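You operate a simulated robot arm through the tools that you are given. There is no shell and no other tool.

You are at the controls of a simulated robot arm. One attempt, no reset.

Task
Release the short belt's emergency stop, reset, and run the three jars onto its table.
Fine: table on before the belt starts; lift the yellow bar; leave both running.

It is judged by the outcome, as a careful person would: the job done as asked, and still so three seconds after it is handed in. It fails if anything else is knocked over, pushed out of place, dropped, spilled or broken.

Robot
A 7-joint arm with a two-finger parallel gripper, fixed in place. Base frame: the origin is at the foot of the arm, x ahead of it, y to its left, z up. Readings come in cm, rad, newtons and seconds.
Its first joint turns from -2.897 to 2.897 rad. Payload 4.4 kg.
The tool frame sits at the grasp point between the pads (the TCP): z along the fingers, y along the line on which they close. The tips reach 2.3 cm beyond it. The gripper opens to 9.4 cm. The fingers are 3.8 cm wide and 1 cm thick; the gripper's body (5.4 by 9.6 cm) begins 3.9 cm behind the TCP.
Orientation is that of the tool frame in the base frame, as a unit quaternion [x, y, z, w]. With the fingers straight down and closing along the base's y, the tool's x points along the base's -x, its y along +y and its z along -z.

Tools
- The arm moves only by the tool play_rows. Its argument "moves" is a list of rows, each a list of 7 numbers: the shift along the tool's x, y, z in mm, then the turn, a rotation vector about the tool's x, y, z in rad, then the gripper command, from -1 (fully open) to 1 (shut), values between in proportion. In form: [[x, y, z, wx, wy, wz, fingers], ...]. A call has 1 to 20 rows; each row shifts and turns the commanded pose from where the row before left it, along the tool's axes as they then stand. A row lasts 0.2 s, in which the tool goes at most 5 cm and 0.15 rad; a call with a longer step from one row to the next is refused whole, and so is a gripper value outside its range. Where a pose cannot be reached the arm comes as near as it can. A force on the tool above 50 N (or 10 N above the force at the start of the call, whichever is more), or a blocked arm, ends the call early, and 0.2 s more pass. Each finger travels about 7.2 cm/s and halts on what it meets, pressing with about 34 N; the grip force reading is that of the motor and also rises with nothing between the fingers. The clock runs only during rows and for 0.2 s after the last one: add rows that do not move to give the fingers time. The reply holds the time, the measured pose of the TCP, the force on the tool along the base axes, the opening and the grip force, in the units named above and with some noise, with the torque about the TCP (base axes, N m) and any sound that the robot's microphone picked up.
- Cameras (640 x 400 px; columns grow to the right, rows downward): "scene" is fixed at [5.04, -49.92, 167.67]; the picture's right is [0.90, -0.44, 0.00], its down [-0.22, -0.46, -0.86] and it looks along [0.38, 0.77, -0.51] (base axes); focal length 357 px, centre (320, 200). "wrist" rides on the gripper at [8.6, 1.6, -7.5] in the tool frame; the picture's right is [-0.18, 0.98, 0.00], its down [-0.58, -0.11, -0.81] and it looks along [-0.79, -0.15, 0.59] (tool axes); focal length 243 px, centre (320, 200). There is no depth. A picture from a camera that has moved, and an enlarged one, comes with that camera's place and axes in the base frame and with its lens.
- snapshot(camera): a new picture of that camera. It takes no simulated time.
- zoom(camera, box): a new picture of the part [left, top, right, bottom] of that camera's present view, enlarged. It takes no simulated time.
- job_done(): hands the job in; it is judged then, once.

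Nothing tells you positions but the pictures and the camera data. Unless the task says otherwise, let go and move clear before handing in.

The tools are called after "Emit:" as name(argument=value, ...) on one line, values as JSON. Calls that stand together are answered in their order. play_rows: Moves the arm, as the interface text tells. Its arguments: {"type":"object","properties":{"moves":{"type":"array","items":{"type":"array","items":{"type":"number"}}}},"required":["moves"]} The other tools are called the same way: snapshot (camera) takes a picture; zoom (camera, box) takes an enlarged picture of a part of a camera's view; job_done () hands the job in.

At the start:

```text
time_s: 0.0
ee_pos: [66.91, 18.35, 123.17]
tcp_rot: [0.0, 1.0, 0.0, 0.001]
wrist_force: [-0.1, 0.3, -0.6]
ft_torque: [0.0, -0.04, -0.01]
opening: 9.4
gripper_force: 0.1
```

scene: 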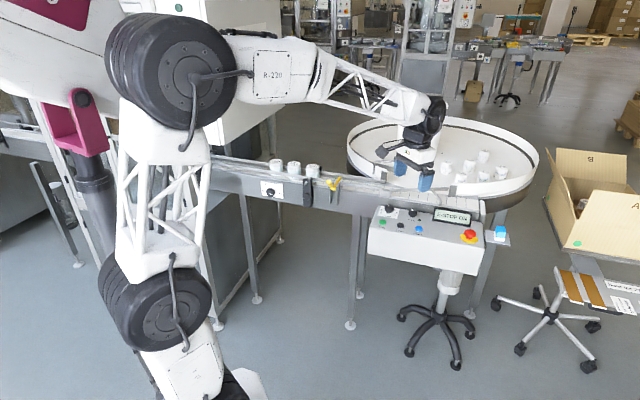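
wrist: 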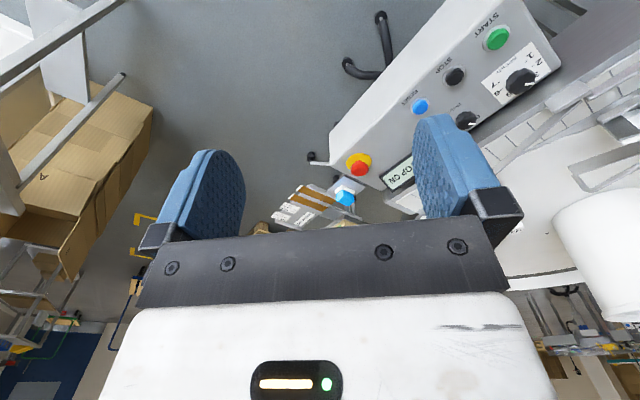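

I see a control panel on a pedestal with a red mushroom e-stop, a display, and buttons, a short belt with three jars held behind a yellow bar, and a round accumulation table. I'll take close-ups first before moving.

Emit:
zoom(camera="scene", box=[350, 180, 530, 290])

Emit:
zoom(camera="scene", box=[220, 130, 400, 240])

Emit:
zoom(camera="wrist", box=[320, 0, 640, 200])

Emit:
zoom(camera="scene", box=[340, 110, 550, 240])

```text
3.56 times, centred on (440, 235) of scene
camera zoom: at [5.04, -49.92, 167.67], right [0.9, -0.44, 0.0], down [-0.22, -0.46, -0.86], along [0.38, 0.77, -0.51], focal length 1270 px, centre (-107, 76)
```

zoom: 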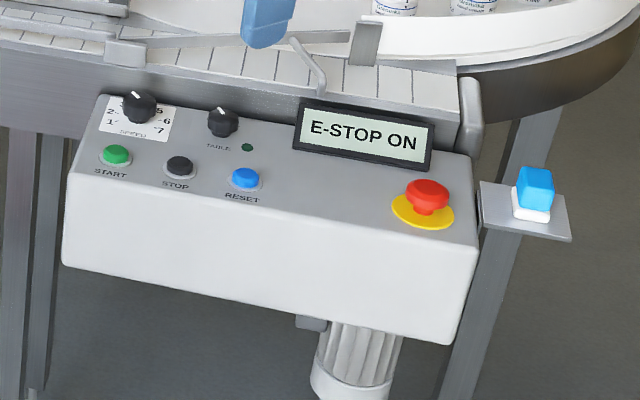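

```text
3.56 times, centred on (310, 185) of scene
camera zoom: at [5.04, -49.92, 167.67], right [0.9, -0.44, 0.0], down [-0.22, -0.46, -0.86], along [0.38, 0.77, -0.51], focal length 1270 px, centre (356, 253)
```

zoom: 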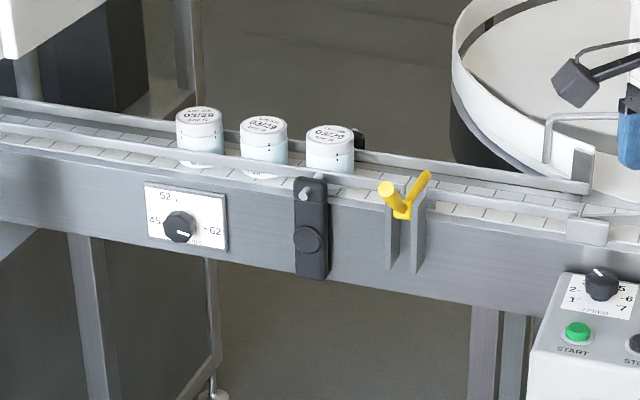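

```text
2.00 times, centred on (480, 100) of wrist
camera zoom: at [58.22, 19.89, 130.76], right [0.18, 0.98, 0.0], down [0.58, -0.11, 0.81], along [0.79, -0.15, -0.59], focal length 485 px, centre (0, 400)
```

zoom: 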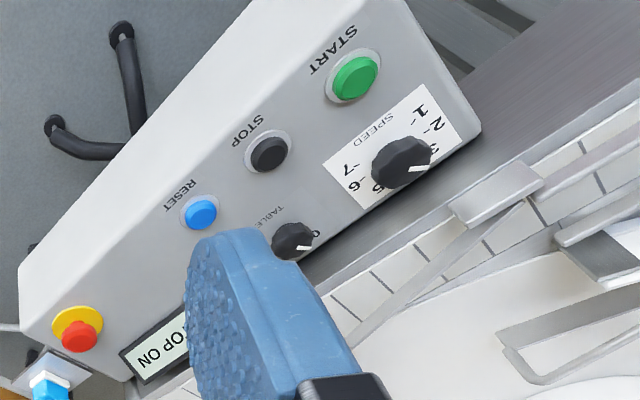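

```text
3.05 times, centred on (445, 175) of scene
camera zoom: at [5.04, -49.92, 167.67], right [0.9, -0.44, 0.0], down [-0.22, -0.46, -0.86], along [0.38, 0.77, -0.51], focal length 1088 px, centre (-61, 276)
```

zoom: 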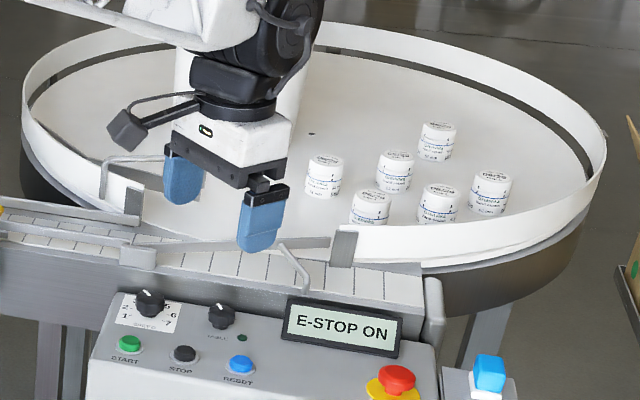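

The panel carries SPEED and TABLE knobs, START/STOP/RESET buttons and a red e-stop; the belt runs diagonally behind it. I'll look at more detail of the e-stop, knobs and the yellow bar.

Emit:
zoom(camera="scene", box=[440, 205, 520, 255])

Emit:
zoom(camera="scene", box=[370, 195, 450, 245])

Emit:
zoom(camera="scene", box=[290, 155, 370, 205])

Emit:
zoom(camera="wrist", box=[320, 130, 420, 210])

Emit:
zoom(camera="scene", box=[250, 150, 330, 200])

```text
8.00 times, centred on (480, 230) of scene
camera zoom: at [5.04, -49.92, 167.67], right [0.9, -0.44, 0.0], down [-0.22, -0.46, -0.86], along [0.38, 0.77, -0.51], focal length 2857 px, centre (-960, -40)
```

zoom: 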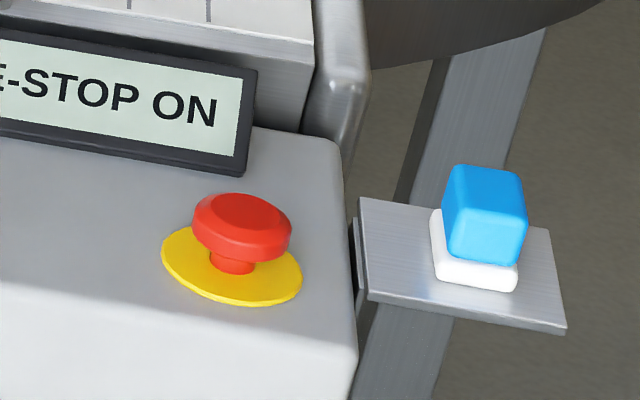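

```text
8.00 times, centred on (410, 220) of scene
camera zoom: at [5.04, -49.92, 167.67], right [0.9, -0.44, 0.0], down [-0.22, -0.46, -0.86], along [0.38, 0.77, -0.51], focal length 2857 px, centre (-400, 40)
```

zoom: 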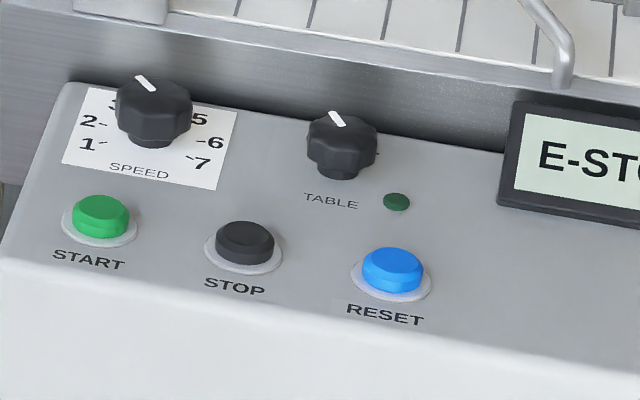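

```text
8.00 times, centred on (330, 180) of scene
camera zoom: at [5.04, -49.92, 167.67], right [0.9, -0.44, 0.0], down [-0.22, -0.46, -0.86], along [0.38, 0.77, -0.51], focal length 2857 px, centre (240, 360)
```

zoom: 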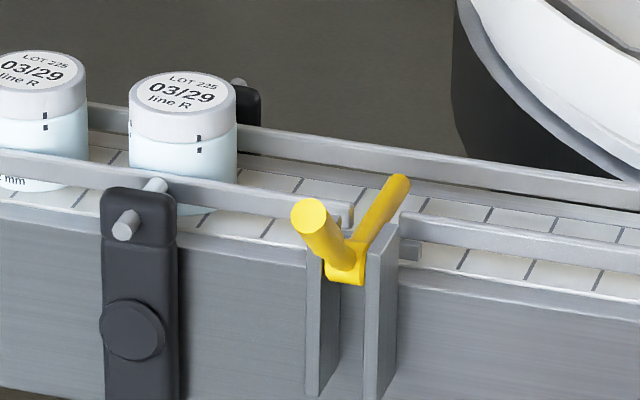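

```text
5.00 times, centred on (370, 170) of wrist
camera zoom: at [58.22, 19.89, 130.76], right [0.18, 0.98, 0.0], down [0.58, -0.11, 0.81], along [0.79, -0.15, -0.59], focal length 1213 px, centre (70, 350)
```

zoom: 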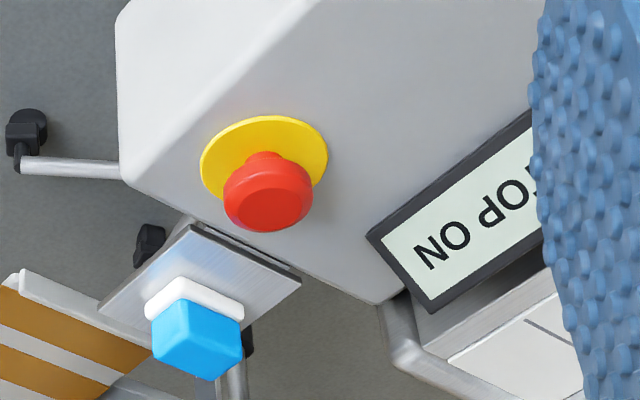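

```text
8.00 times, centred on (290, 175) of scene
camera zoom: at [5.04, -49.92, 167.67], right [0.9, -0.44, 0.0], down [-0.22, -0.46, -0.86], along [0.38, 0.77, -0.51], focal length 2857 px, centre (560, 400)
```

zoom: 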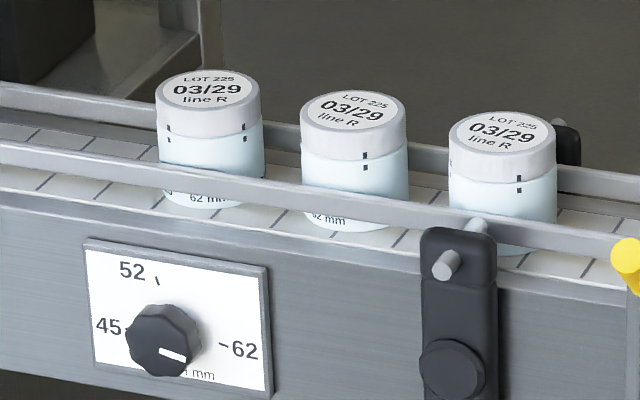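

The e-stop sits at roughly (102, 21, 90), with START/RESET near (79, 44) and (89, 34) and the TABLE knob near (92, 43), so the panel and belt run at about -45°. I'll move closer above the near side of the e-stop to refine this with the wrist camera.

Emit:
play_rows(moves=[[-34, 0, 18, 0, 0, 0, -1], [-34, 0, 18, 0, 0, 0, -1], [-34, 0, 18, 0, 0, 0, -1], [-34, 0, 18, 0, 0, 0, -1], [0, 0, 0, 0, 0, 0, -1]])

Emit:
snapshot(camera="wrist")

Emit:
snapshot(camera="scene")

```text
time_s: 1.2
ee_pos: [80.74, 18.37, 116.2]
tcp_rot: [0.0, 1.0, 0.0, 0.0]
wrist_force: [0.4, -0.5, 0.5]
ft_torque: [-0.02, -0.01, -0.01]
opening: 9.4
gripper_force: 0.1
```

```text
taken
camera wrist: at [71.97, 19.97, 123.7], right [0.18, 0.98, 0.0], down [0.58, -0.11, 0.81], along [0.79, -0.15, -0.59], focal length 243 px, centre (320, 200)
```

wrist: 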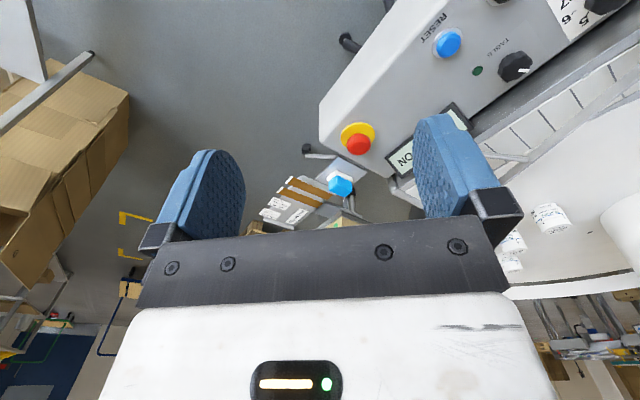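

```text
taken
```

scene: 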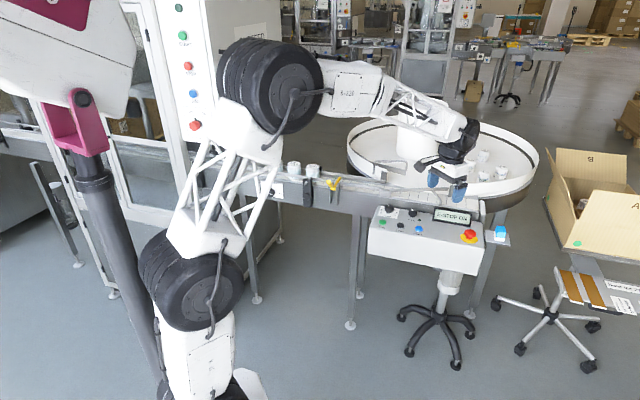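

The e-stop estimate is consistent at about (102, 21.3, 89.7). Next I yaw the tool 45° so the fingers close along the panel's long axis and move over towards the e-stop, staying well above it.

Emit:
play_rows(moves=[[0, 0, 0, 0, 0, -0.131, -1], [0, 0, 0, 0, 0, -0.131, -1], [0, 0, 0, 0, 0, -0.131, -1], [0, 0, 0, 0, 0, -0.131, -1], [0, 0, 0, 0, 0, -0.131, -1], [0, 0, 0, 0, 0, -0.131, -1], [-20, -16, 20, 0, 0, 0, -1], [-20, -16, 20, 0, 0, 0, -1], [-20, -16, 20, 0, 0, 0, -1], [-20, -16, 20, 0, 0, 0, -1], [0, 0, 0, 0, 0, 0, -1], [0, 0, 0, 0, 0, 0, -1]])

Emit:
snapshot(camera="wrist")

Emit:
zoom(camera="scene", box=[350, 130, 530, 260])

```text
time_s: 3.8
ee_pos: [90.74, 19.32, 108.06]
tcp_rot: [-0.384, 0.924, -0.001, 0.001]
wrist_force: [0.2, 0.9, 0.4]
ft_torque: [0.02, -0.01, -0.04]
opening: 9.39
gripper_force: 0.1
```

```text
taken
camera wrist: at [83.43, 14.36, 115.58], right [-0.57, 0.82, 0.0], down [0.49, 0.33, 0.81], along [0.66, 0.46, -0.59], focal length 243 px, centre (320, 200)
```

wrist: 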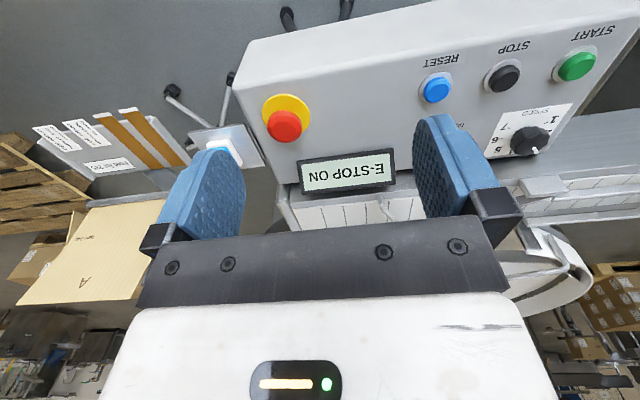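

```text
3.08 times, centred on (440, 195) of scene
camera zoom: at [5.04, -49.92, 167.67], right [0.9, -0.44, 0.0], down [-0.22, -0.46, -0.86], along [0.38, 0.77, -0.51], focal length 1099 px, centre (-49, 215)
```

zoom: 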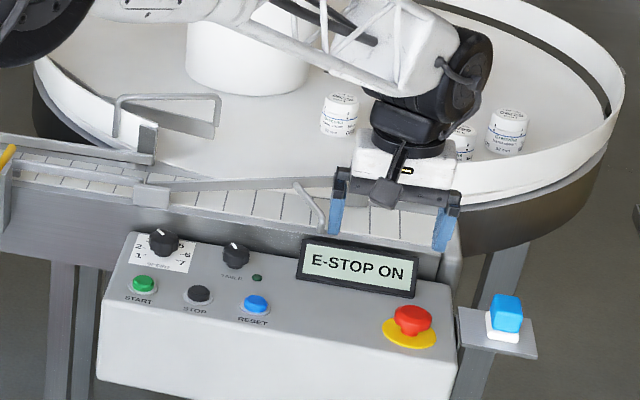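

Emit:
zoom(camera="wrist", box=[230, 60, 430, 200])

Emit:
zoom(camera="wrist", box=[400, 0, 640, 170])

Emit:
zoom(camera="scene", box=[420, 195, 510, 250])

```text
2.86 times, centred on (330, 130) of wrist
camera zoom: at [83.43, 14.36, 115.58], right [-0.57, 0.82, 0.0], down [0.49, 0.33, 0.81], along [0.66, 0.46, -0.59], focal length 693 px, centre (291, 400)
```

zoom: 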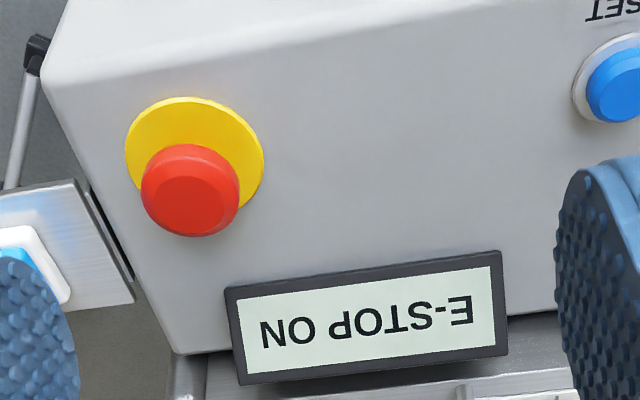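

```text
2.35 times, centred on (520, 85) of wrist
camera zoom: at [83.43, 14.36, 115.58], right [-0.57, 0.82, 0.0], down [0.49, 0.33, 0.81], along [0.66, 0.46, -0.59], focal length 571 px, centre (-151, 471)
```

zoom: 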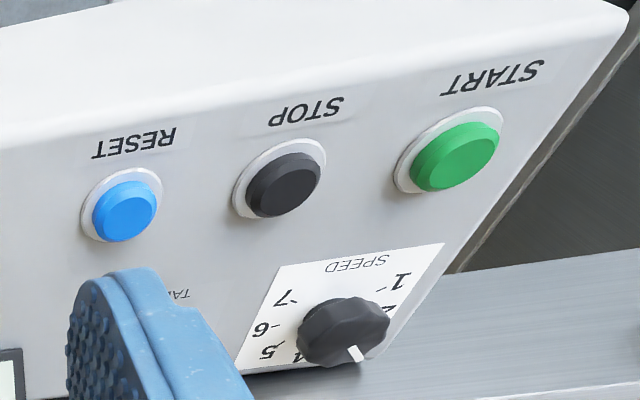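

```text
7.11 times, centred on (465, 222) of scene
camera zoom: at [5.04, -49.92, 167.67], right [0.9, -0.44, 0.0], down [-0.22, -0.46, -0.86], along [0.38, 0.77, -0.51], focal length 2540 px, centre (-711, 40)
```

zoom: 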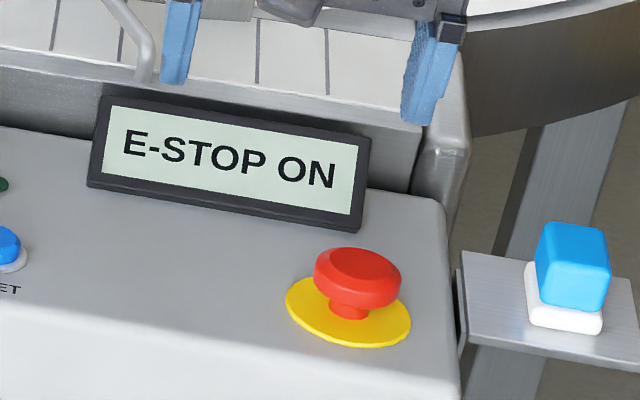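

Panel top is flat at z≈88.1, the e-stop head is about 4.4 cm wide, centred near (101.6, 21.5, 90.1); the display is low and the blue cube on the bracket is ~5 cm clear. I'll go to a hover above the e-stop to check the reach.

Emit:
play_rows(moves=[[-18.4, -12.6, 20, 0, 0, 0, -1], [-18.4, -12.6, 20, 0, 0, 0, -1], [-18.4, -12.6, 20, 0, 0, 0, -1], [-18.4, -12.6, 20, 0, 0, 0, -1], [-18.4, -12.6, 20, 0, 0, 0, -1], [0, 0, 0, 0, 0, 0, -1], [0, 0, 0, 0, 0, 0, -1]])

Emit:
snapshot(camera="wrist")

Emit:
zoom(camera="scene", box=[410, 165, 526, 245])

```text
time_s: 5.4
ee_pos: [101.85, 21.65, 98.03]
tcp_rot: [-0.384, 0.924, 0.0, 0.001]
wrist_force: [-0.6, 0.5, -0.3]
ft_torque: [0.0, 0.02, 0.02]
opening: 9.41
gripper_force: 0.0
```

```text
taken
camera wrist: at [94.46, 16.68, 105.57], right [-0.57, 0.82, 0.0], down [0.49, 0.33, 0.81], along [0.66, 0.46, -0.59], focal length 243 px, centre (320, 200)
```

wrist: 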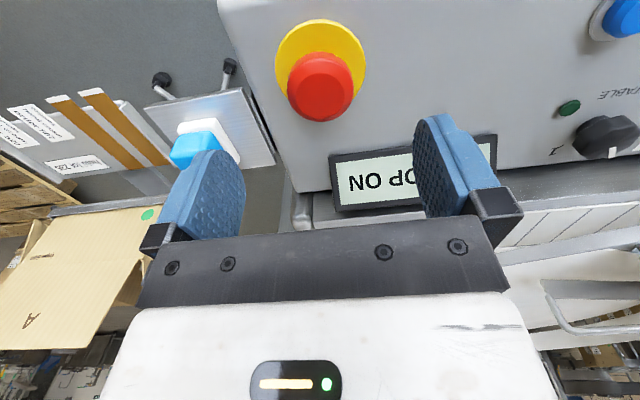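

```text
5.00 times, centred on (468, 205) of scene
camera zoom: at [5.04, -49.92, 167.67], right [0.9, -0.44, 0.0], down [-0.22, -0.46, -0.86], along [0.38, 0.77, -0.51], focal length 1786 px, centre (-420, 175)
```

zoom: 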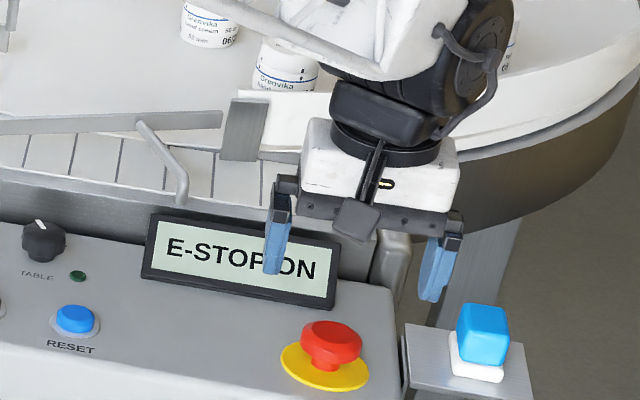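

Reach is fine with the tool straight down at (101.9, 21.7, 98), nearly centred on the e-stop. I'll partly close to 6.5 cm, lower around the head to z≈91.2, and then close on it.

Emit:
play_rows(moves=[[0, 0, 0, 0, 0, 0, -0.38], [0, 0, 0, 0, 0, 0, -0.38], [1.8, 0.6, 22, 0, 0, 0, -0.38], [1.8, 0.6, 22, 0, 0, 0, -0.38], [1.8, 0.6, 22, 0, 0, 0, -0.38], [0, 0, 0, 0, 0, 0, -0.38]])

Emit:
snapshot(camera="wrist")

Emit:
zoom(camera="scene", box=[420, 185, 516, 245])

```text
time_s: 6.8
ee_pos: [101.15, 21.32, 91.45]
tcp_rot: [-0.383, 0.924, 0.0, 0.0]
wrist_force: [0.1, 0.5, 1.2]
ft_torque: [0.02, -0.02, 0.01]
opening: 6.46
gripper_force: 0.0
```

```text
taken
camera wrist: at [93.86, 16.31, 99.0], right [-0.57, 0.82, 0.0], down [0.49, 0.33, 0.81], along [0.66, 0.46, -0.59], focal length 243 px, centre (320, 200)
```

wrist: 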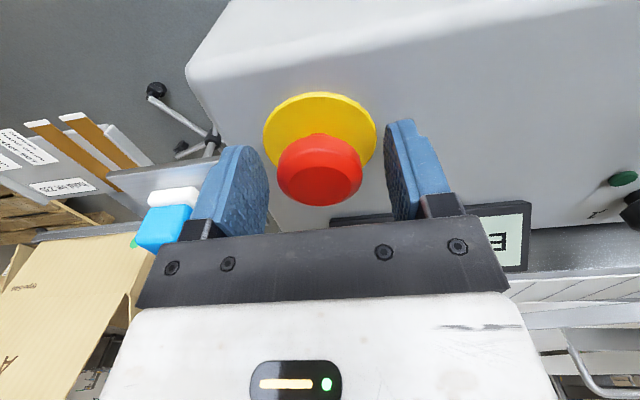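

```text
6.67 times, centred on (468, 215) of scene
camera zoom: at [5.04, -49.92, 167.67], right [0.9, -0.44, 0.0], down [-0.22, -0.46, -0.86], along [0.38, 0.77, -0.51], focal length 2381 px, centre (-667, 100)
```

zoom: 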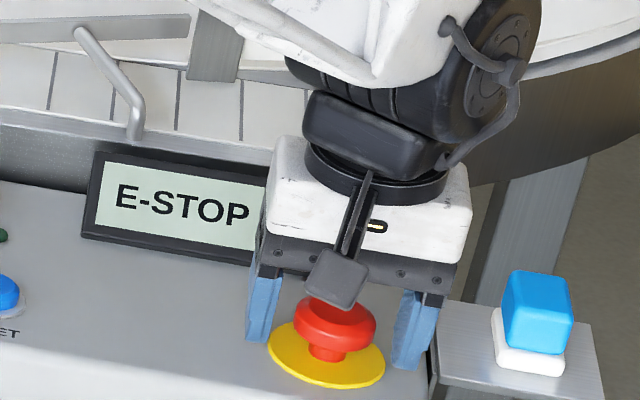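

The head sits centred between the fingers with the tips just above the yellow collar. I'll close on it.

Emit:
play_rows(moves=[[0, 0, 0, 0, 0, 0, 0.1], [0, 0, 0, 0, 0, 0, 0.3], [0, 0, 0, 0, 0, 0, 0.5], [0, 0, 0, 0, 0, 0, 1], [0, 0, 0, 0, 0, 0, 1]])

Emit:
snapshot(camera="wrist")

```text
time_s: 8.0
ee_pos: [101.28, 21.29, 91.51]
tcp_rot: [-0.383, 0.924, 0.0, -0.001]
wrist_force: [14.5, -8.6, 0.8]
ft_torque: [-0.02, -0.16, -0.04]
opening: 4.07
gripper_force: 45.1
```

```text
taken
camera wrist: at [93.89, 16.27, 99.03], right [-0.57, 0.82, 0.0], down [0.49, 0.33, 0.81], along [0.67, 0.46, -0.59], focal length 243 px, centre (320, 200)
```

wrist: 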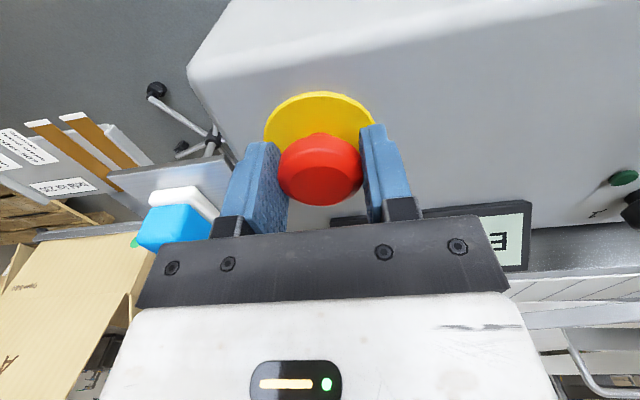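

I have hold of the head (opening 4.07 cm). Now I'll ease off the sideways load by 1 mm and twist clockwise (seen from above).

Emit:
play_rows(moves=[[0, -1.2, 0, 0, 0, 0, 1], [0, 0, 0, 0, 0, 0.08, 1], [0, 0, 0, 0, 0, 0.08, 1], [0, 0, 0, 0, 0, 0.08, 1], [0, 0, 0, 0, 0, 0.08, 1], [0, 0, 0, 0, 0, 0.08, 1], [0, 0, 0, 0, 0, 0, 1]])

Emit:
snapshot(camera="wrist")

Emit:
zoom(camera="scene", box=[420, 185, 516, 245])

```text
time_s: 9.6
ee_pos: [101.19, 21.34, 91.51]
tcp_rot: [-0.192, 0.981, -0.001, 0.0]
wrist_force: [-21.3, 31.6, 0.8]
ft_torque: [0.19, 0.31, -0.32]
opening: 4.08
gripper_force: 45.2
```

```text
taken
camera wrist: at [92.5, 19.54, 98.95], right [-0.2, 0.98, 0.0], down [0.58, 0.12, 0.81], along [0.79, 0.16, -0.59], focal length 243 px, centre (320, 200)
```

wrist: 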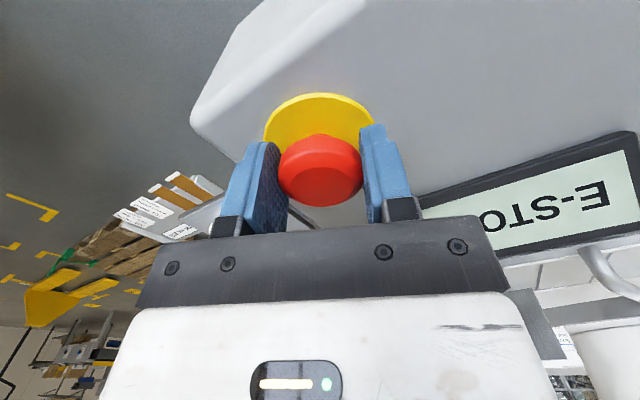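

```text
6.67 times, centred on (468, 215) of scene
camera zoom: at [5.04, -49.92, 167.67], right [0.9, -0.44, 0.0], down [-0.22, -0.46, -0.86], along [0.38, 0.77, -0.51], focal length 2381 px, centre (-667, 100)
```

zoom: 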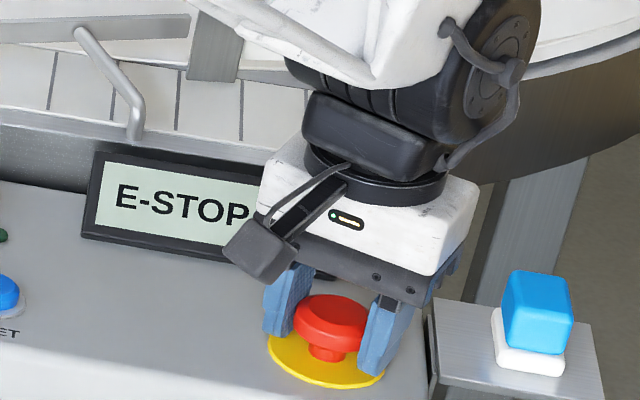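

The sideways shift was a little too much; I'll move back 0.8 mm and carry on twisting clockwise.

Emit:
play_rows(moves=[[0, 0.8, 0, 0, 0, 0, 1], [0, 0, 0, 0, 0, 0.08, 1], [0, 0, 0, 0, 0, 0.08, 1], [0, 0, 0, 0, 0, 0.08, 1], [0, 0, 0, 0, 0, 0.08, 1], [0, 0, 0, 0, 0, 0.08, 1], [0, 0, 0, 0, 0, 0.08, 1], [0, 0, 0, 0, 0, 0, 1]])

Emit:
zoom(camera="scene", box=[420, 185, 516, 245])

Emit:
snapshot(camera="wrist")

```text
time_s: 10.9
ee_pos: [101.29, 21.47, 91.57]
tcp_rot: [-0.029, 1.0, 0.0, 0.001]
wrist_force: [-3.2, 12.1, 0.0]
ft_torque: [0.21, -0.13, -0.11]
opening: 4.04
gripper_force: 44.8
stopped in row 6: the force on the tool passed its limit at 52 N (the readings are from after the stop); the commanded pose is now the measured one
```

```text
6.67 times, centred on (468, 215) of scene
camera zoom: at [5.04, -49.92, 167.67], right [0.9, -0.44, 0.0], down [-0.22, -0.46, -0.86], along [0.38, 0.77, -0.51], focal length 2381 px, centre (-667, 100)
```

zoom: 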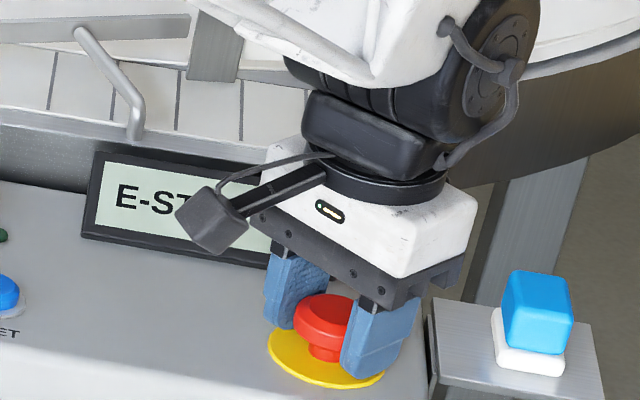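

```text
taken
camera wrist: at [92.39, 22.46, 98.97], right [0.13, 0.99, 0.0], down [0.59, -0.07, 0.81], along [0.8, -0.1, -0.59], focal length 243 px, centre (320, 200)
```

wrist: 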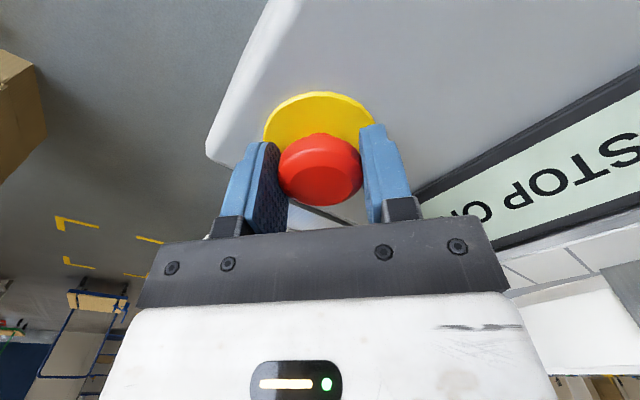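

About 41° so far; the sideways load is back down to 12 N and the display still reads E-STOP. I'll continue turning.

Emit:
play_rows(moves=[[0, 0.2, 0, 0, 0, 0.06, 1], [0, 0, 0, 0, 0, 0.06, 1], [0, 0, 0, 0, 0, 0.06, 1], [0, 0, 0, 0, 0, 0.06, 1], [0, 0, 0, 0, 0, 0.06, 1], [0, 0, 0, 0, 0, 0.06, 1], [0, 0, 0, 0, 0, 0, 1]])

Emit:
zoom(camera="scene", box=[420, 185, 516, 245])

Emit:
snapshot(camera="wrist")

```text
time_s: 12.5
ee_pos: [101.09, 21.42, 91.52]
tcp_rot: [0.15, 0.989, 0.001, 0.001]
wrist_force: [0.2, 33.6, 2.9]
ft_torque: [0.18, -0.13, -0.16]
opening: 4.06
gripper_force: 44.7
```

```text
6.67 times, centred on (468, 215) of scene
camera zoom: at [5.04, -49.92, 167.67], right [0.9, -0.44, 0.0], down [-0.22, -0.46, -0.86], along [0.38, 0.77, -0.51], focal length 2381 px, centre (-667, 100)
```

zoom: 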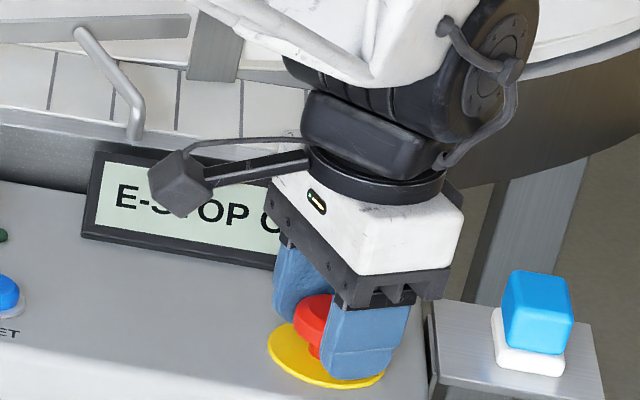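

```text
taken
camera wrist: at [93.34, 25.53, 98.97], right [0.47, 0.88, 0.0], down [0.52, -0.28, 0.81], along [0.71, -0.38, -0.59], focal length 243 px, centre (320, 200)
```

wrist: 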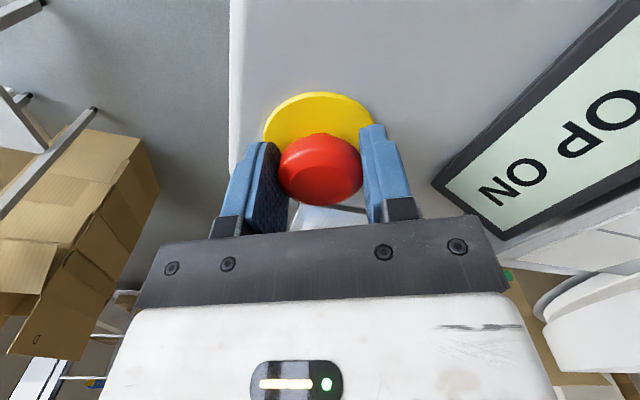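

Emit:
zoom(camera="wrist", box=[250, 80, 390, 220])

Emit:
zoom(camera="scene", box=[455, 220, 487, 245])

```text
2.86 times, centred on (320, 150) of wrist
camera zoom: at [93.34, 25.53, 98.97], right [0.47, 0.88, 0.0], down [0.52, -0.28, 0.81], along [0.71, -0.38, -0.59], focal length 693 px, centre (320, 343)
```

zoom: 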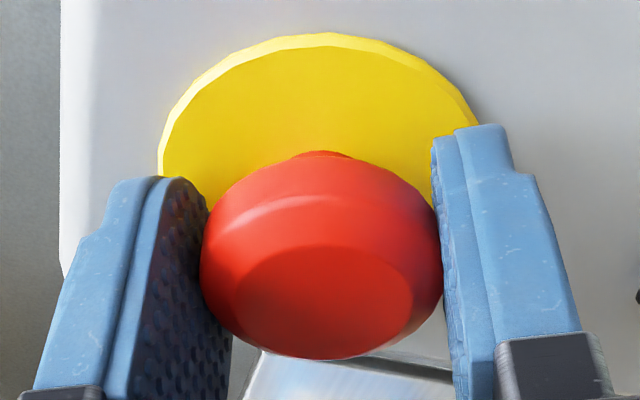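

```text
16.00 times, centred on (471, 232) of scene
camera zoom: at [5.04, -49.92, 167.67], right [0.9, -0.44, 0.0], down [-0.22, -0.46, -0.86], along [0.38, 0.77, -0.51], focal length 5714 px, centre (-2096, -320)
```

zoom: 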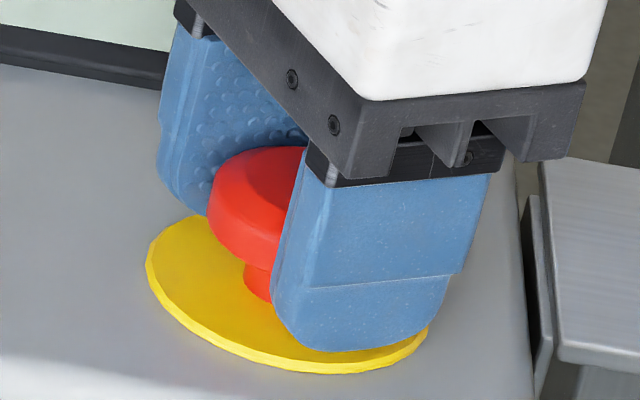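

After about 60° of twist there's little resistance and no release, so I'll relieve the sideways load and try a gentle straight pull upward while holding the head.

Emit:
play_rows(moves=[[0, 0.7, 0, 0, 0, 0, 1], [0, 0, -1.5, 0, 0, 0, 1], [0, 0, -1.5, 0, 0, 0, 1], [0, 0, -1.5, 0, 0, 0, 1], [0, 0, 0, 0, 0, 0, 1]])

Emit:
snapshot(camera="wrist")

Emit:
zoom(camera="scene", box=[420, 185, 516, 245])

```text
time_s: 13.7
ee_pos: [101.3, 21.5, 91.84]
tcp_rot: [0.15, 0.989, -0.001, 0.0]
wrist_force: [10.3, 17.3, -2.7]
ft_torque: [0.28, 0.51, -0.13]
opening: 4.11
gripper_force: 44.9
```

```text
taken
camera wrist: at [93.35, 25.53, 99.43], right [0.47, 0.88, 0.0], down [0.52, -0.28, 0.81], along [0.71, -0.38, -0.59], focal length 243 px, centre (320, 200)
```

wrist: 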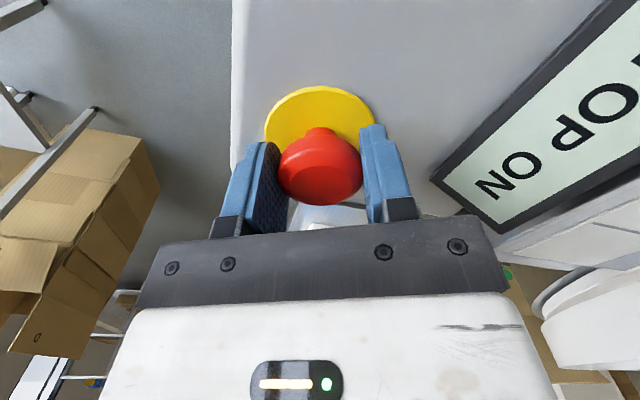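

```text
6.67 times, centred on (468, 215) of scene
camera zoom: at [5.04, -49.92, 167.67], right [0.9, -0.44, 0.0], down [-0.22, -0.46, -0.86], along [0.38, 0.77, -0.51], focal length 2381 px, centre (-667, 100)
```

zoom: 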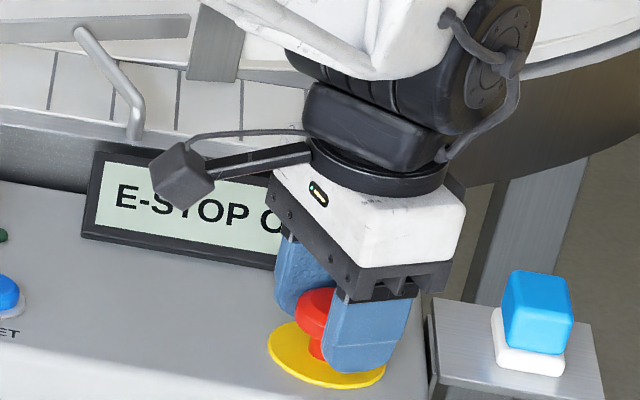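

The head came up with the fingers by about 4 mm with little resistance, so I'll keep pulling a bit further and watch the display.

Emit:
play_rows(moves=[[0, 0, -2, 0, 0, 0, 1], [0, 0, -2, 0, 0, 0, 1], [0, 0, -2, 0, 0, 0, 1], [0, 0, 0, 0, 0, 0, 1]])

Emit:
snapshot(camera="wrist")

Emit:
zoom(camera="scene", box=[420, 185, 516, 245])

```text
time_s: 14.7
ee_pos: [101.26, 21.56, 92.61]
tcp_rot: [0.15, 0.989, 0.001, 0.001]
wrist_force: [10.4, 20.1, 2.1]
ft_torque: [0.17, -0.06, -0.09]
opening: 4.07
gripper_force: 45.2
```

```text
taken
camera wrist: at [93.34, 25.52, 100.07], right [0.47, 0.88, 0.0], down [0.52, -0.28, 0.81], along [0.71, -0.38, -0.59], focal length 243 px, centre (320, 200)
```

wrist: 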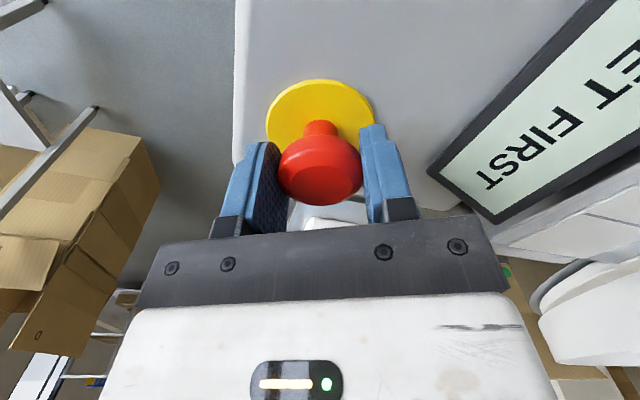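

```text
6.67 times, centred on (468, 215) of scene
camera zoom: at [5.04, -49.92, 167.67], right [0.9, -0.44, 0.0], down [-0.22, -0.46, -0.86], along [0.38, 0.77, -0.51], focal length 2381 px, centre (-667, 100)
```

zoom: 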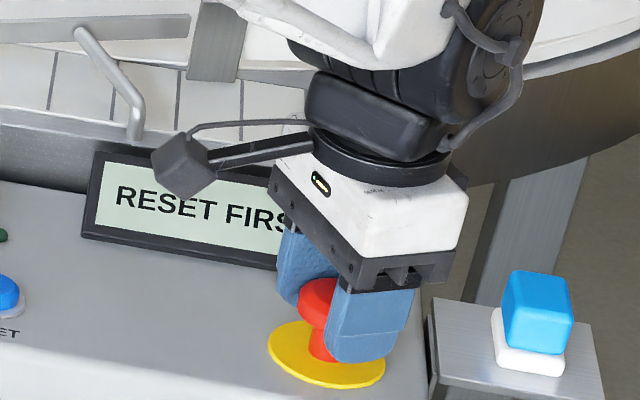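

The pull released it: the display now reads "RESET FIRST". I'll open the fingers and rise straight up.

Emit:
play_rows(moves=[[0, 0, 0, 0, 0, 0, -0.38], [0, 0, 0, 0, 0, 0, -0.38], [0, 0, -20, 0, 0, 0, -0.38], [0, 0, -40, 0, 0, 0, -0.38], [0, 0, -40, 0, 0, 0, -0.38], [0, 0, 0, 0, 0, 0, -0.38]])

Emit:
snapshot(camera="wrist")

Emit:
zoom(camera="scene", box=[350, 180, 510, 280])

```text
time_s: 16.1
ee_pos: [101.1, 21.29, 102.62]
tcp_rot: [0.151, 0.989, 0.0, 0.0]
wrist_force: [-0.2, -0.5, 0.2]
ft_torque: [0.03, -0.01, 0.02]
opening: 6.49
gripper_force: 0.0
```

```text
taken
camera wrist: at [93.26, 25.39, 110.17], right [0.47, 0.88, 0.0], down [0.52, -0.28, 0.81], along [0.71, -0.38, -0.59], focal length 243 px, centre (320, 200)
```

wrist: 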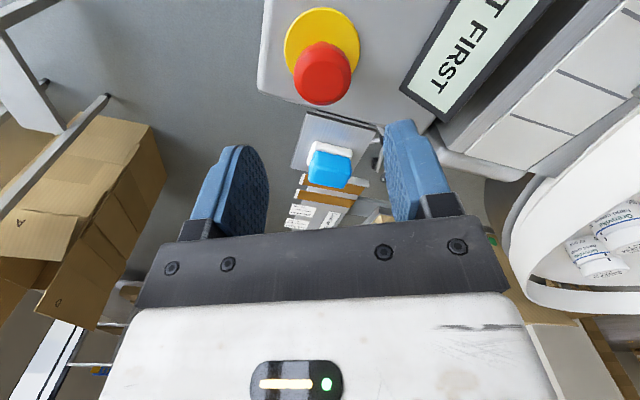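

```text
4.00 times, centred on (430, 230) of scene
camera zoom: at [5.04, -49.92, 167.67], right [0.9, -0.44, 0.0], down [-0.22, -0.46, -0.86], along [0.38, 0.77, -0.51], focal length 1428 px, centre (-120, 80)
```

zoom: 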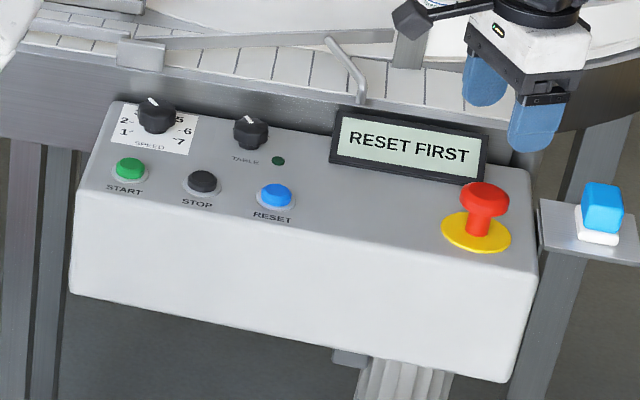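

E-stop is up and clear. Now I'll yaw back to 45°, close the fingers and move over to hover above the blue RESET at about (88.2, 34.2).

Emit:
play_rows(moves=[[0, 0, 0, 0, 0, -0.1361, 0], [0, 0, 0, 0, 0, -0.1361, 1], [0, 0, 0, 0, 0, -0.1361, 1], [0, 0, 0, 0, 0, -0.1361, 1], [0, 0, 0, 0, 0, -0.1361, 1], [0, 0, 0, 0, 0, -0.1361, 1], [0, 0, 0, 0, 0, -0.1361, 1], [0, 0, 0, 0, 0, -0.1361, 1], [0, 36.4, 10, 0, 0, 0, 1], [0, 36.4, 10, 0, 0, 0, 1], [0, 36.4, 10, 0, 0, 0, 1], [0, 36.4, 10, 0, 0, 0, 1], [0, 36.4, 6, 0, 0, 0, 1], [0, 0, 0, 0, 0, 0, 1], [0, 0, 0, 0, 0, 0, 1]])

Emit:
snapshot(camera="wrist")

Emit:
zoom(camera="scene", box=[370, 160, 482, 230])

```text
time_s: 19.3
ee_pos: [88.27, 33.91, 98.06]
tcp_rot: [-0.383, 0.924, 0.0, 0.0]
wrist_force: [0.0, 0.1, 0.4]
ft_torque: [-0.02, 0.0, -0.01]
opening: 0.0
gripper_force: 33.7
```

```text
taken
camera wrist: at [80.98, 28.89, 105.57], right [-0.57, 0.82, 0.0], down [0.49, 0.33, 0.81], along [0.66, 0.46, -0.59], focal length 243 px, centre (320, 200)
```

wrist: 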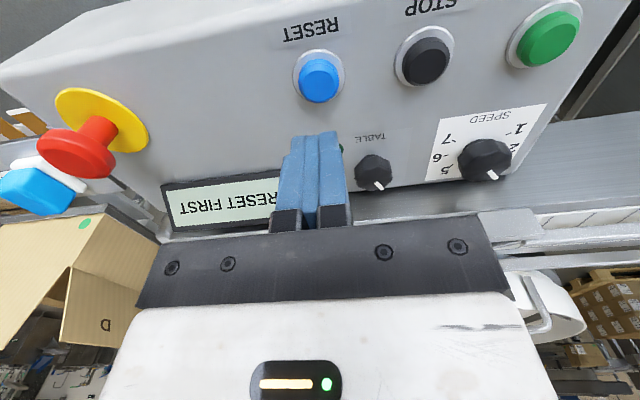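

```text
5.71 times, centred on (426, 195) of scene
camera zoom: at [5.04, -49.92, 167.67], right [0.9, -0.44, 0.0], down [-0.22, -0.46, -0.86], along [0.38, 0.77, -0.51], focal length 2041 px, centre (-286, 229)
```

zoom: 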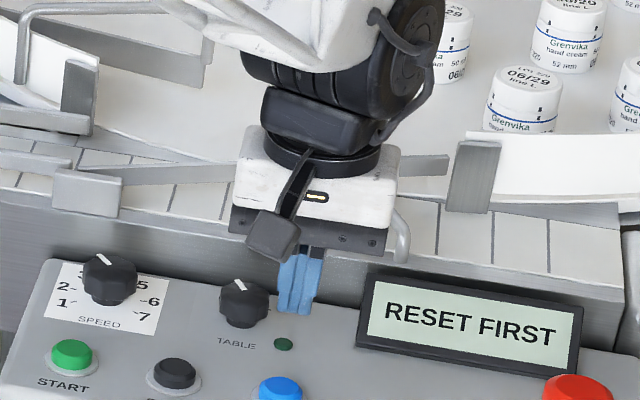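

TCP is right over RESET (button at about (88.2, 33.9), cap top near z 89). I'll lower the closed fingertips to just above the cap.

Emit:
play_rows(moves=[[0, 0, 25, 0, 0, 0, 1], [0, 0, 25, 0, 0, 0, 1], [0, 0, 8, 0, 0, 0, 1], [0, 0, 0, 0, 0, 0, 1]])

Emit:
snapshot(camera="wrist")

Emit:
zoom(camera="scene", box=[370, 190, 482, 260])

```text
time_s: 20.3
ee_pos: [88.15, 34.18, 92.08]
tcp_rot: [-0.383, 0.924, 0.001, 0.0]
wrist_force: [-0.5, 0.2, 0.5]
ft_torque: [0.01, -0.02, 0.03]
opening: 0.0
gripper_force: 34.6
```

```text
taken
camera wrist: at [80.89, 29.16, 99.63], right [-0.57, 0.82, 0.0], down [0.49, 0.33, 0.81], along [0.66, 0.46, -0.59], focal length 243 px, centre (320, 200)
```

wrist: 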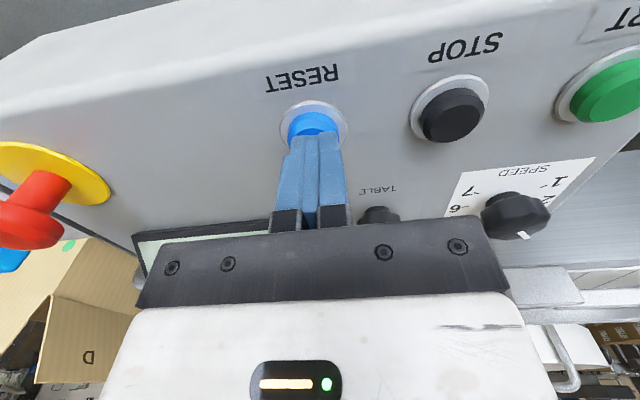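

```text
5.71 times, centred on (426, 225) of scene
camera zoom: at [5.04, -49.92, 167.67], right [0.9, -0.44, 0.0], down [-0.22, -0.46, -0.86], along [0.38, 0.77, -0.51], focal length 2041 px, centre (-286, 57)
```

zoom: 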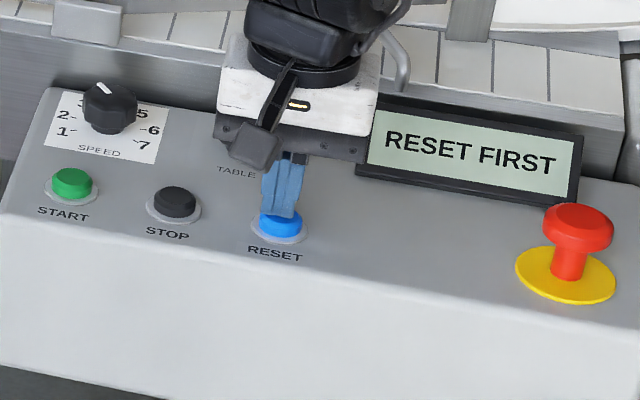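

The fingertips are just over the RESET cap. Pressing down in small steps.

Emit:
play_rows(moves=[[0, 0, 3, 0, 0, 0, 1], [0, 0, 2, 0, 0, 0, 1], [0, 0, 2, 0, 0, 0, 1], [0, 0, 1, 0, 0, 0, 1]])

Emit:
zoom(camera="scene", box=[370, 190, 482, 260])

```text
time_s: 21.3
ee_pos: [88.25, 34.2, 91.3]
tcp_rot: [-0.384, 0.923, 0.0, 0.0]
wrist_force: [-1.1, -0.7, 4.6]
ft_torque: [-0.04, 0.05, 0.0]
opening: 0.01
gripper_force: 33.9
heard: click
```

```text
5.71 times, centred on (426, 225) of scene
camera zoom: at [5.04, -49.92, 167.67], right [0.9, -0.44, 0.0], down [-0.22, -0.46, -0.86], along [0.38, 0.77, -0.51], focal length 2041 px, centre (-286, 57)
```

zoom: 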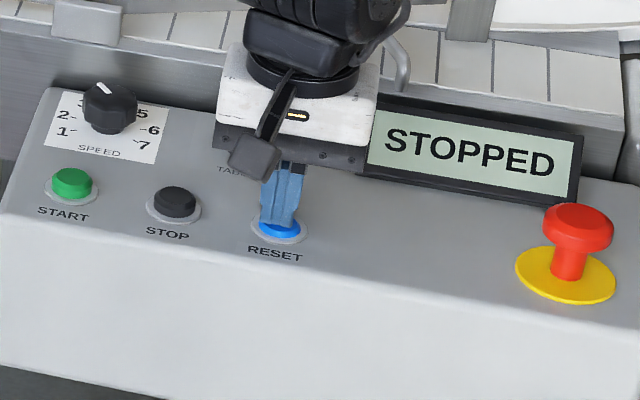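

RESET clicked and the display now reads "STOPPED". I'll rise and move to look closely at the TABLE knob.

Emit:
play_rows(moves=[[0, 0, -15, 0, 0, 0, 1], [0, 0, -45, 0, 0, 0, 1], [0, 0, -45, 0, 0, 0, 1], [0, 15, 0, 0, 0, 0, 0], [0, 15, 0, 0, 0, 0, -0.5], [0, 0, 0, 0, 0, 0, -1], [0, 0, 0, 0, 0, 0, -1], [0, 0, 0, 0, 0, 0, -1]])

Emit:
snapshot(camera="wrist")

Emit:
zoom(camera="wrist", box=[260, 60, 420, 160])

Emit:
zoom(camera="scene", box=[370, 195, 450, 245])

```text
time_s: 23.1
ee_pos: [86.01, 36.28, 101.99]
tcp_rot: [-0.383, 0.924, 0.0, 0.001]
wrist_force: [-0.2, -0.1, 0.4]
ft_torque: [0.0, 0.0, -0.01]
opening: 9.41
gripper_force: 0.1
```

```text
taken
camera wrist: at [78.69, 31.28, 109.39], right [-0.57, 0.82, 0.0], down [0.49, 0.33, 0.81], along [0.66, 0.46, -0.59], focal length 243 px, centre (320, 200)
```

wrist: 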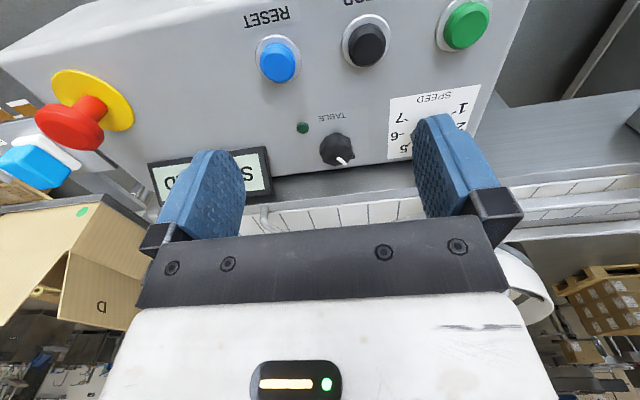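

```text
4.00 times, centred on (340, 110) of wrist
camera zoom: at [78.69, 31.28, 109.39], right [-0.57, 0.82, 0.0], down [0.49, 0.33, 0.81], along [0.66, 0.46, -0.59], focal length 970 px, centre (240, 560)
```

zoom: 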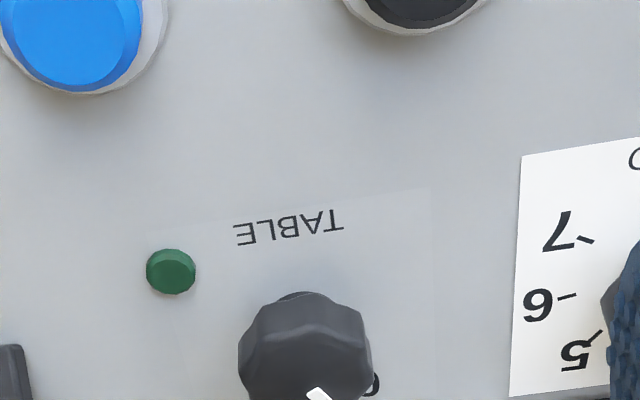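

```text
8.00 times, centred on (410, 220) of scene
camera zoom: at [5.04, -49.92, 167.67], right [0.9, -0.44, 0.0], down [-0.22, -0.46, -0.86], along [0.38, 0.77, -0.51], focal length 2857 px, centre (-400, 40)
```

zoom: 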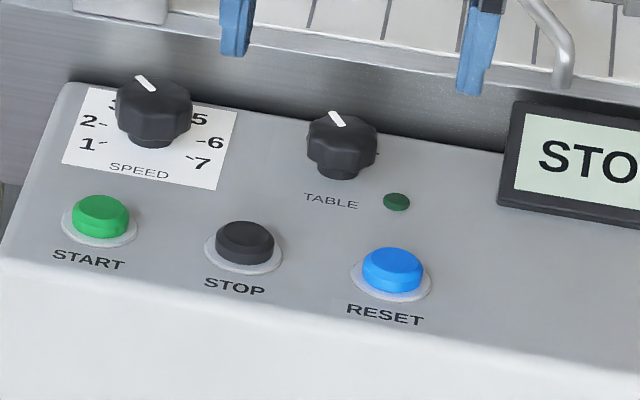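

The TABLE pointer sits at the left "0" side and the green lamp is dark. I'll move directly over the knob (about (92.1, 42.6)) to see its labels and the clearance behind it.

Emit:
play_rows(moves=[[-30, 0.5, 0, 0, 0, 0, -1], [-30, 0.5, 0, 0, 0, 0, -1], [-28, 0.5, 0, 0, 0, 0, -1], [0, 0, 0, 0, 0, 0, -1], [0, 0, 0, 0, 0, 0, -1]])

Emit:
snapshot(camera="wrist")

Emit:
zoom(camera="wrist", box=[250, 0, 410, 140])

Emit:
zoom(camera="scene", box=[370, 165, 450, 215])

```text
time_s: 24.3
ee_pos: [92.08, 42.88, 102.15]
tcp_rot: [-0.384, 0.923, 0.001, 0.001]
wrist_force: [-0.1, -0.1, -1.4]
ft_torque: [-0.03, -0.01, -0.01]
opening: 9.4
gripper_force: 0.0
```

```text
taken
camera wrist: at [84.85, 37.78, 109.59], right [-0.57, 0.82, 0.0], down [0.49, 0.33, 0.81], along [0.66, 0.46, -0.59], focal length 243 px, centre (320, 200)
```

wrist: 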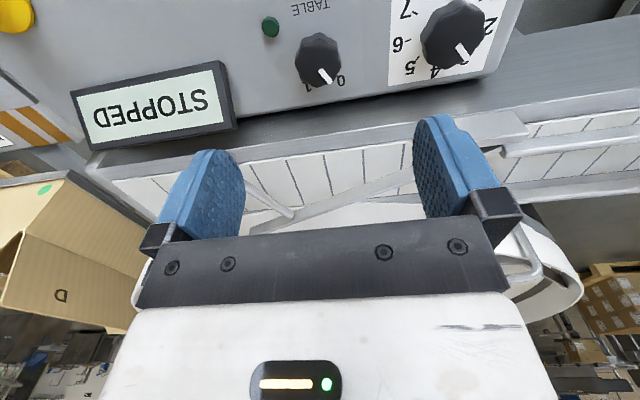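

```text
2.86 times, centred on (330, 70) of wrist
camera zoom: at [84.85, 37.78, 109.59], right [-0.57, 0.82, 0.0], down [0.49, 0.33, 0.81], along [0.66, 0.46, -0.59], focal length 693 px, centre (291, 571)
```

zoom: 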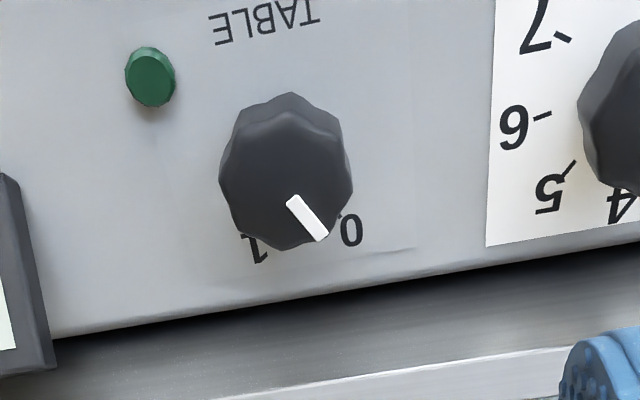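

```text
8.00 times, centred on (410, 190) of scene
camera zoom: at [5.04, -49.92, 167.67], right [0.9, -0.44, 0.0], down [-0.22, -0.46, -0.86], along [0.38, 0.77, -0.51], focal length 2857 px, centre (-400, 280)
```

zoom: 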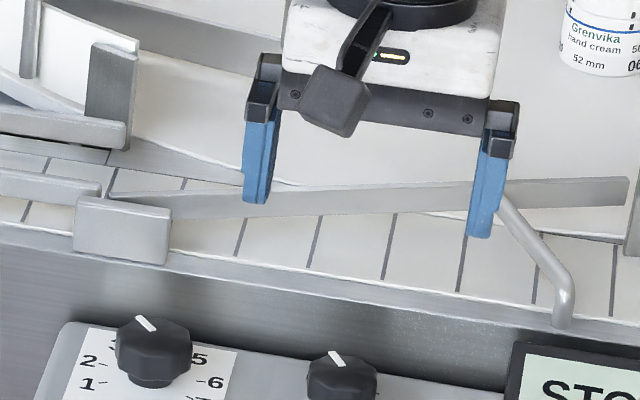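

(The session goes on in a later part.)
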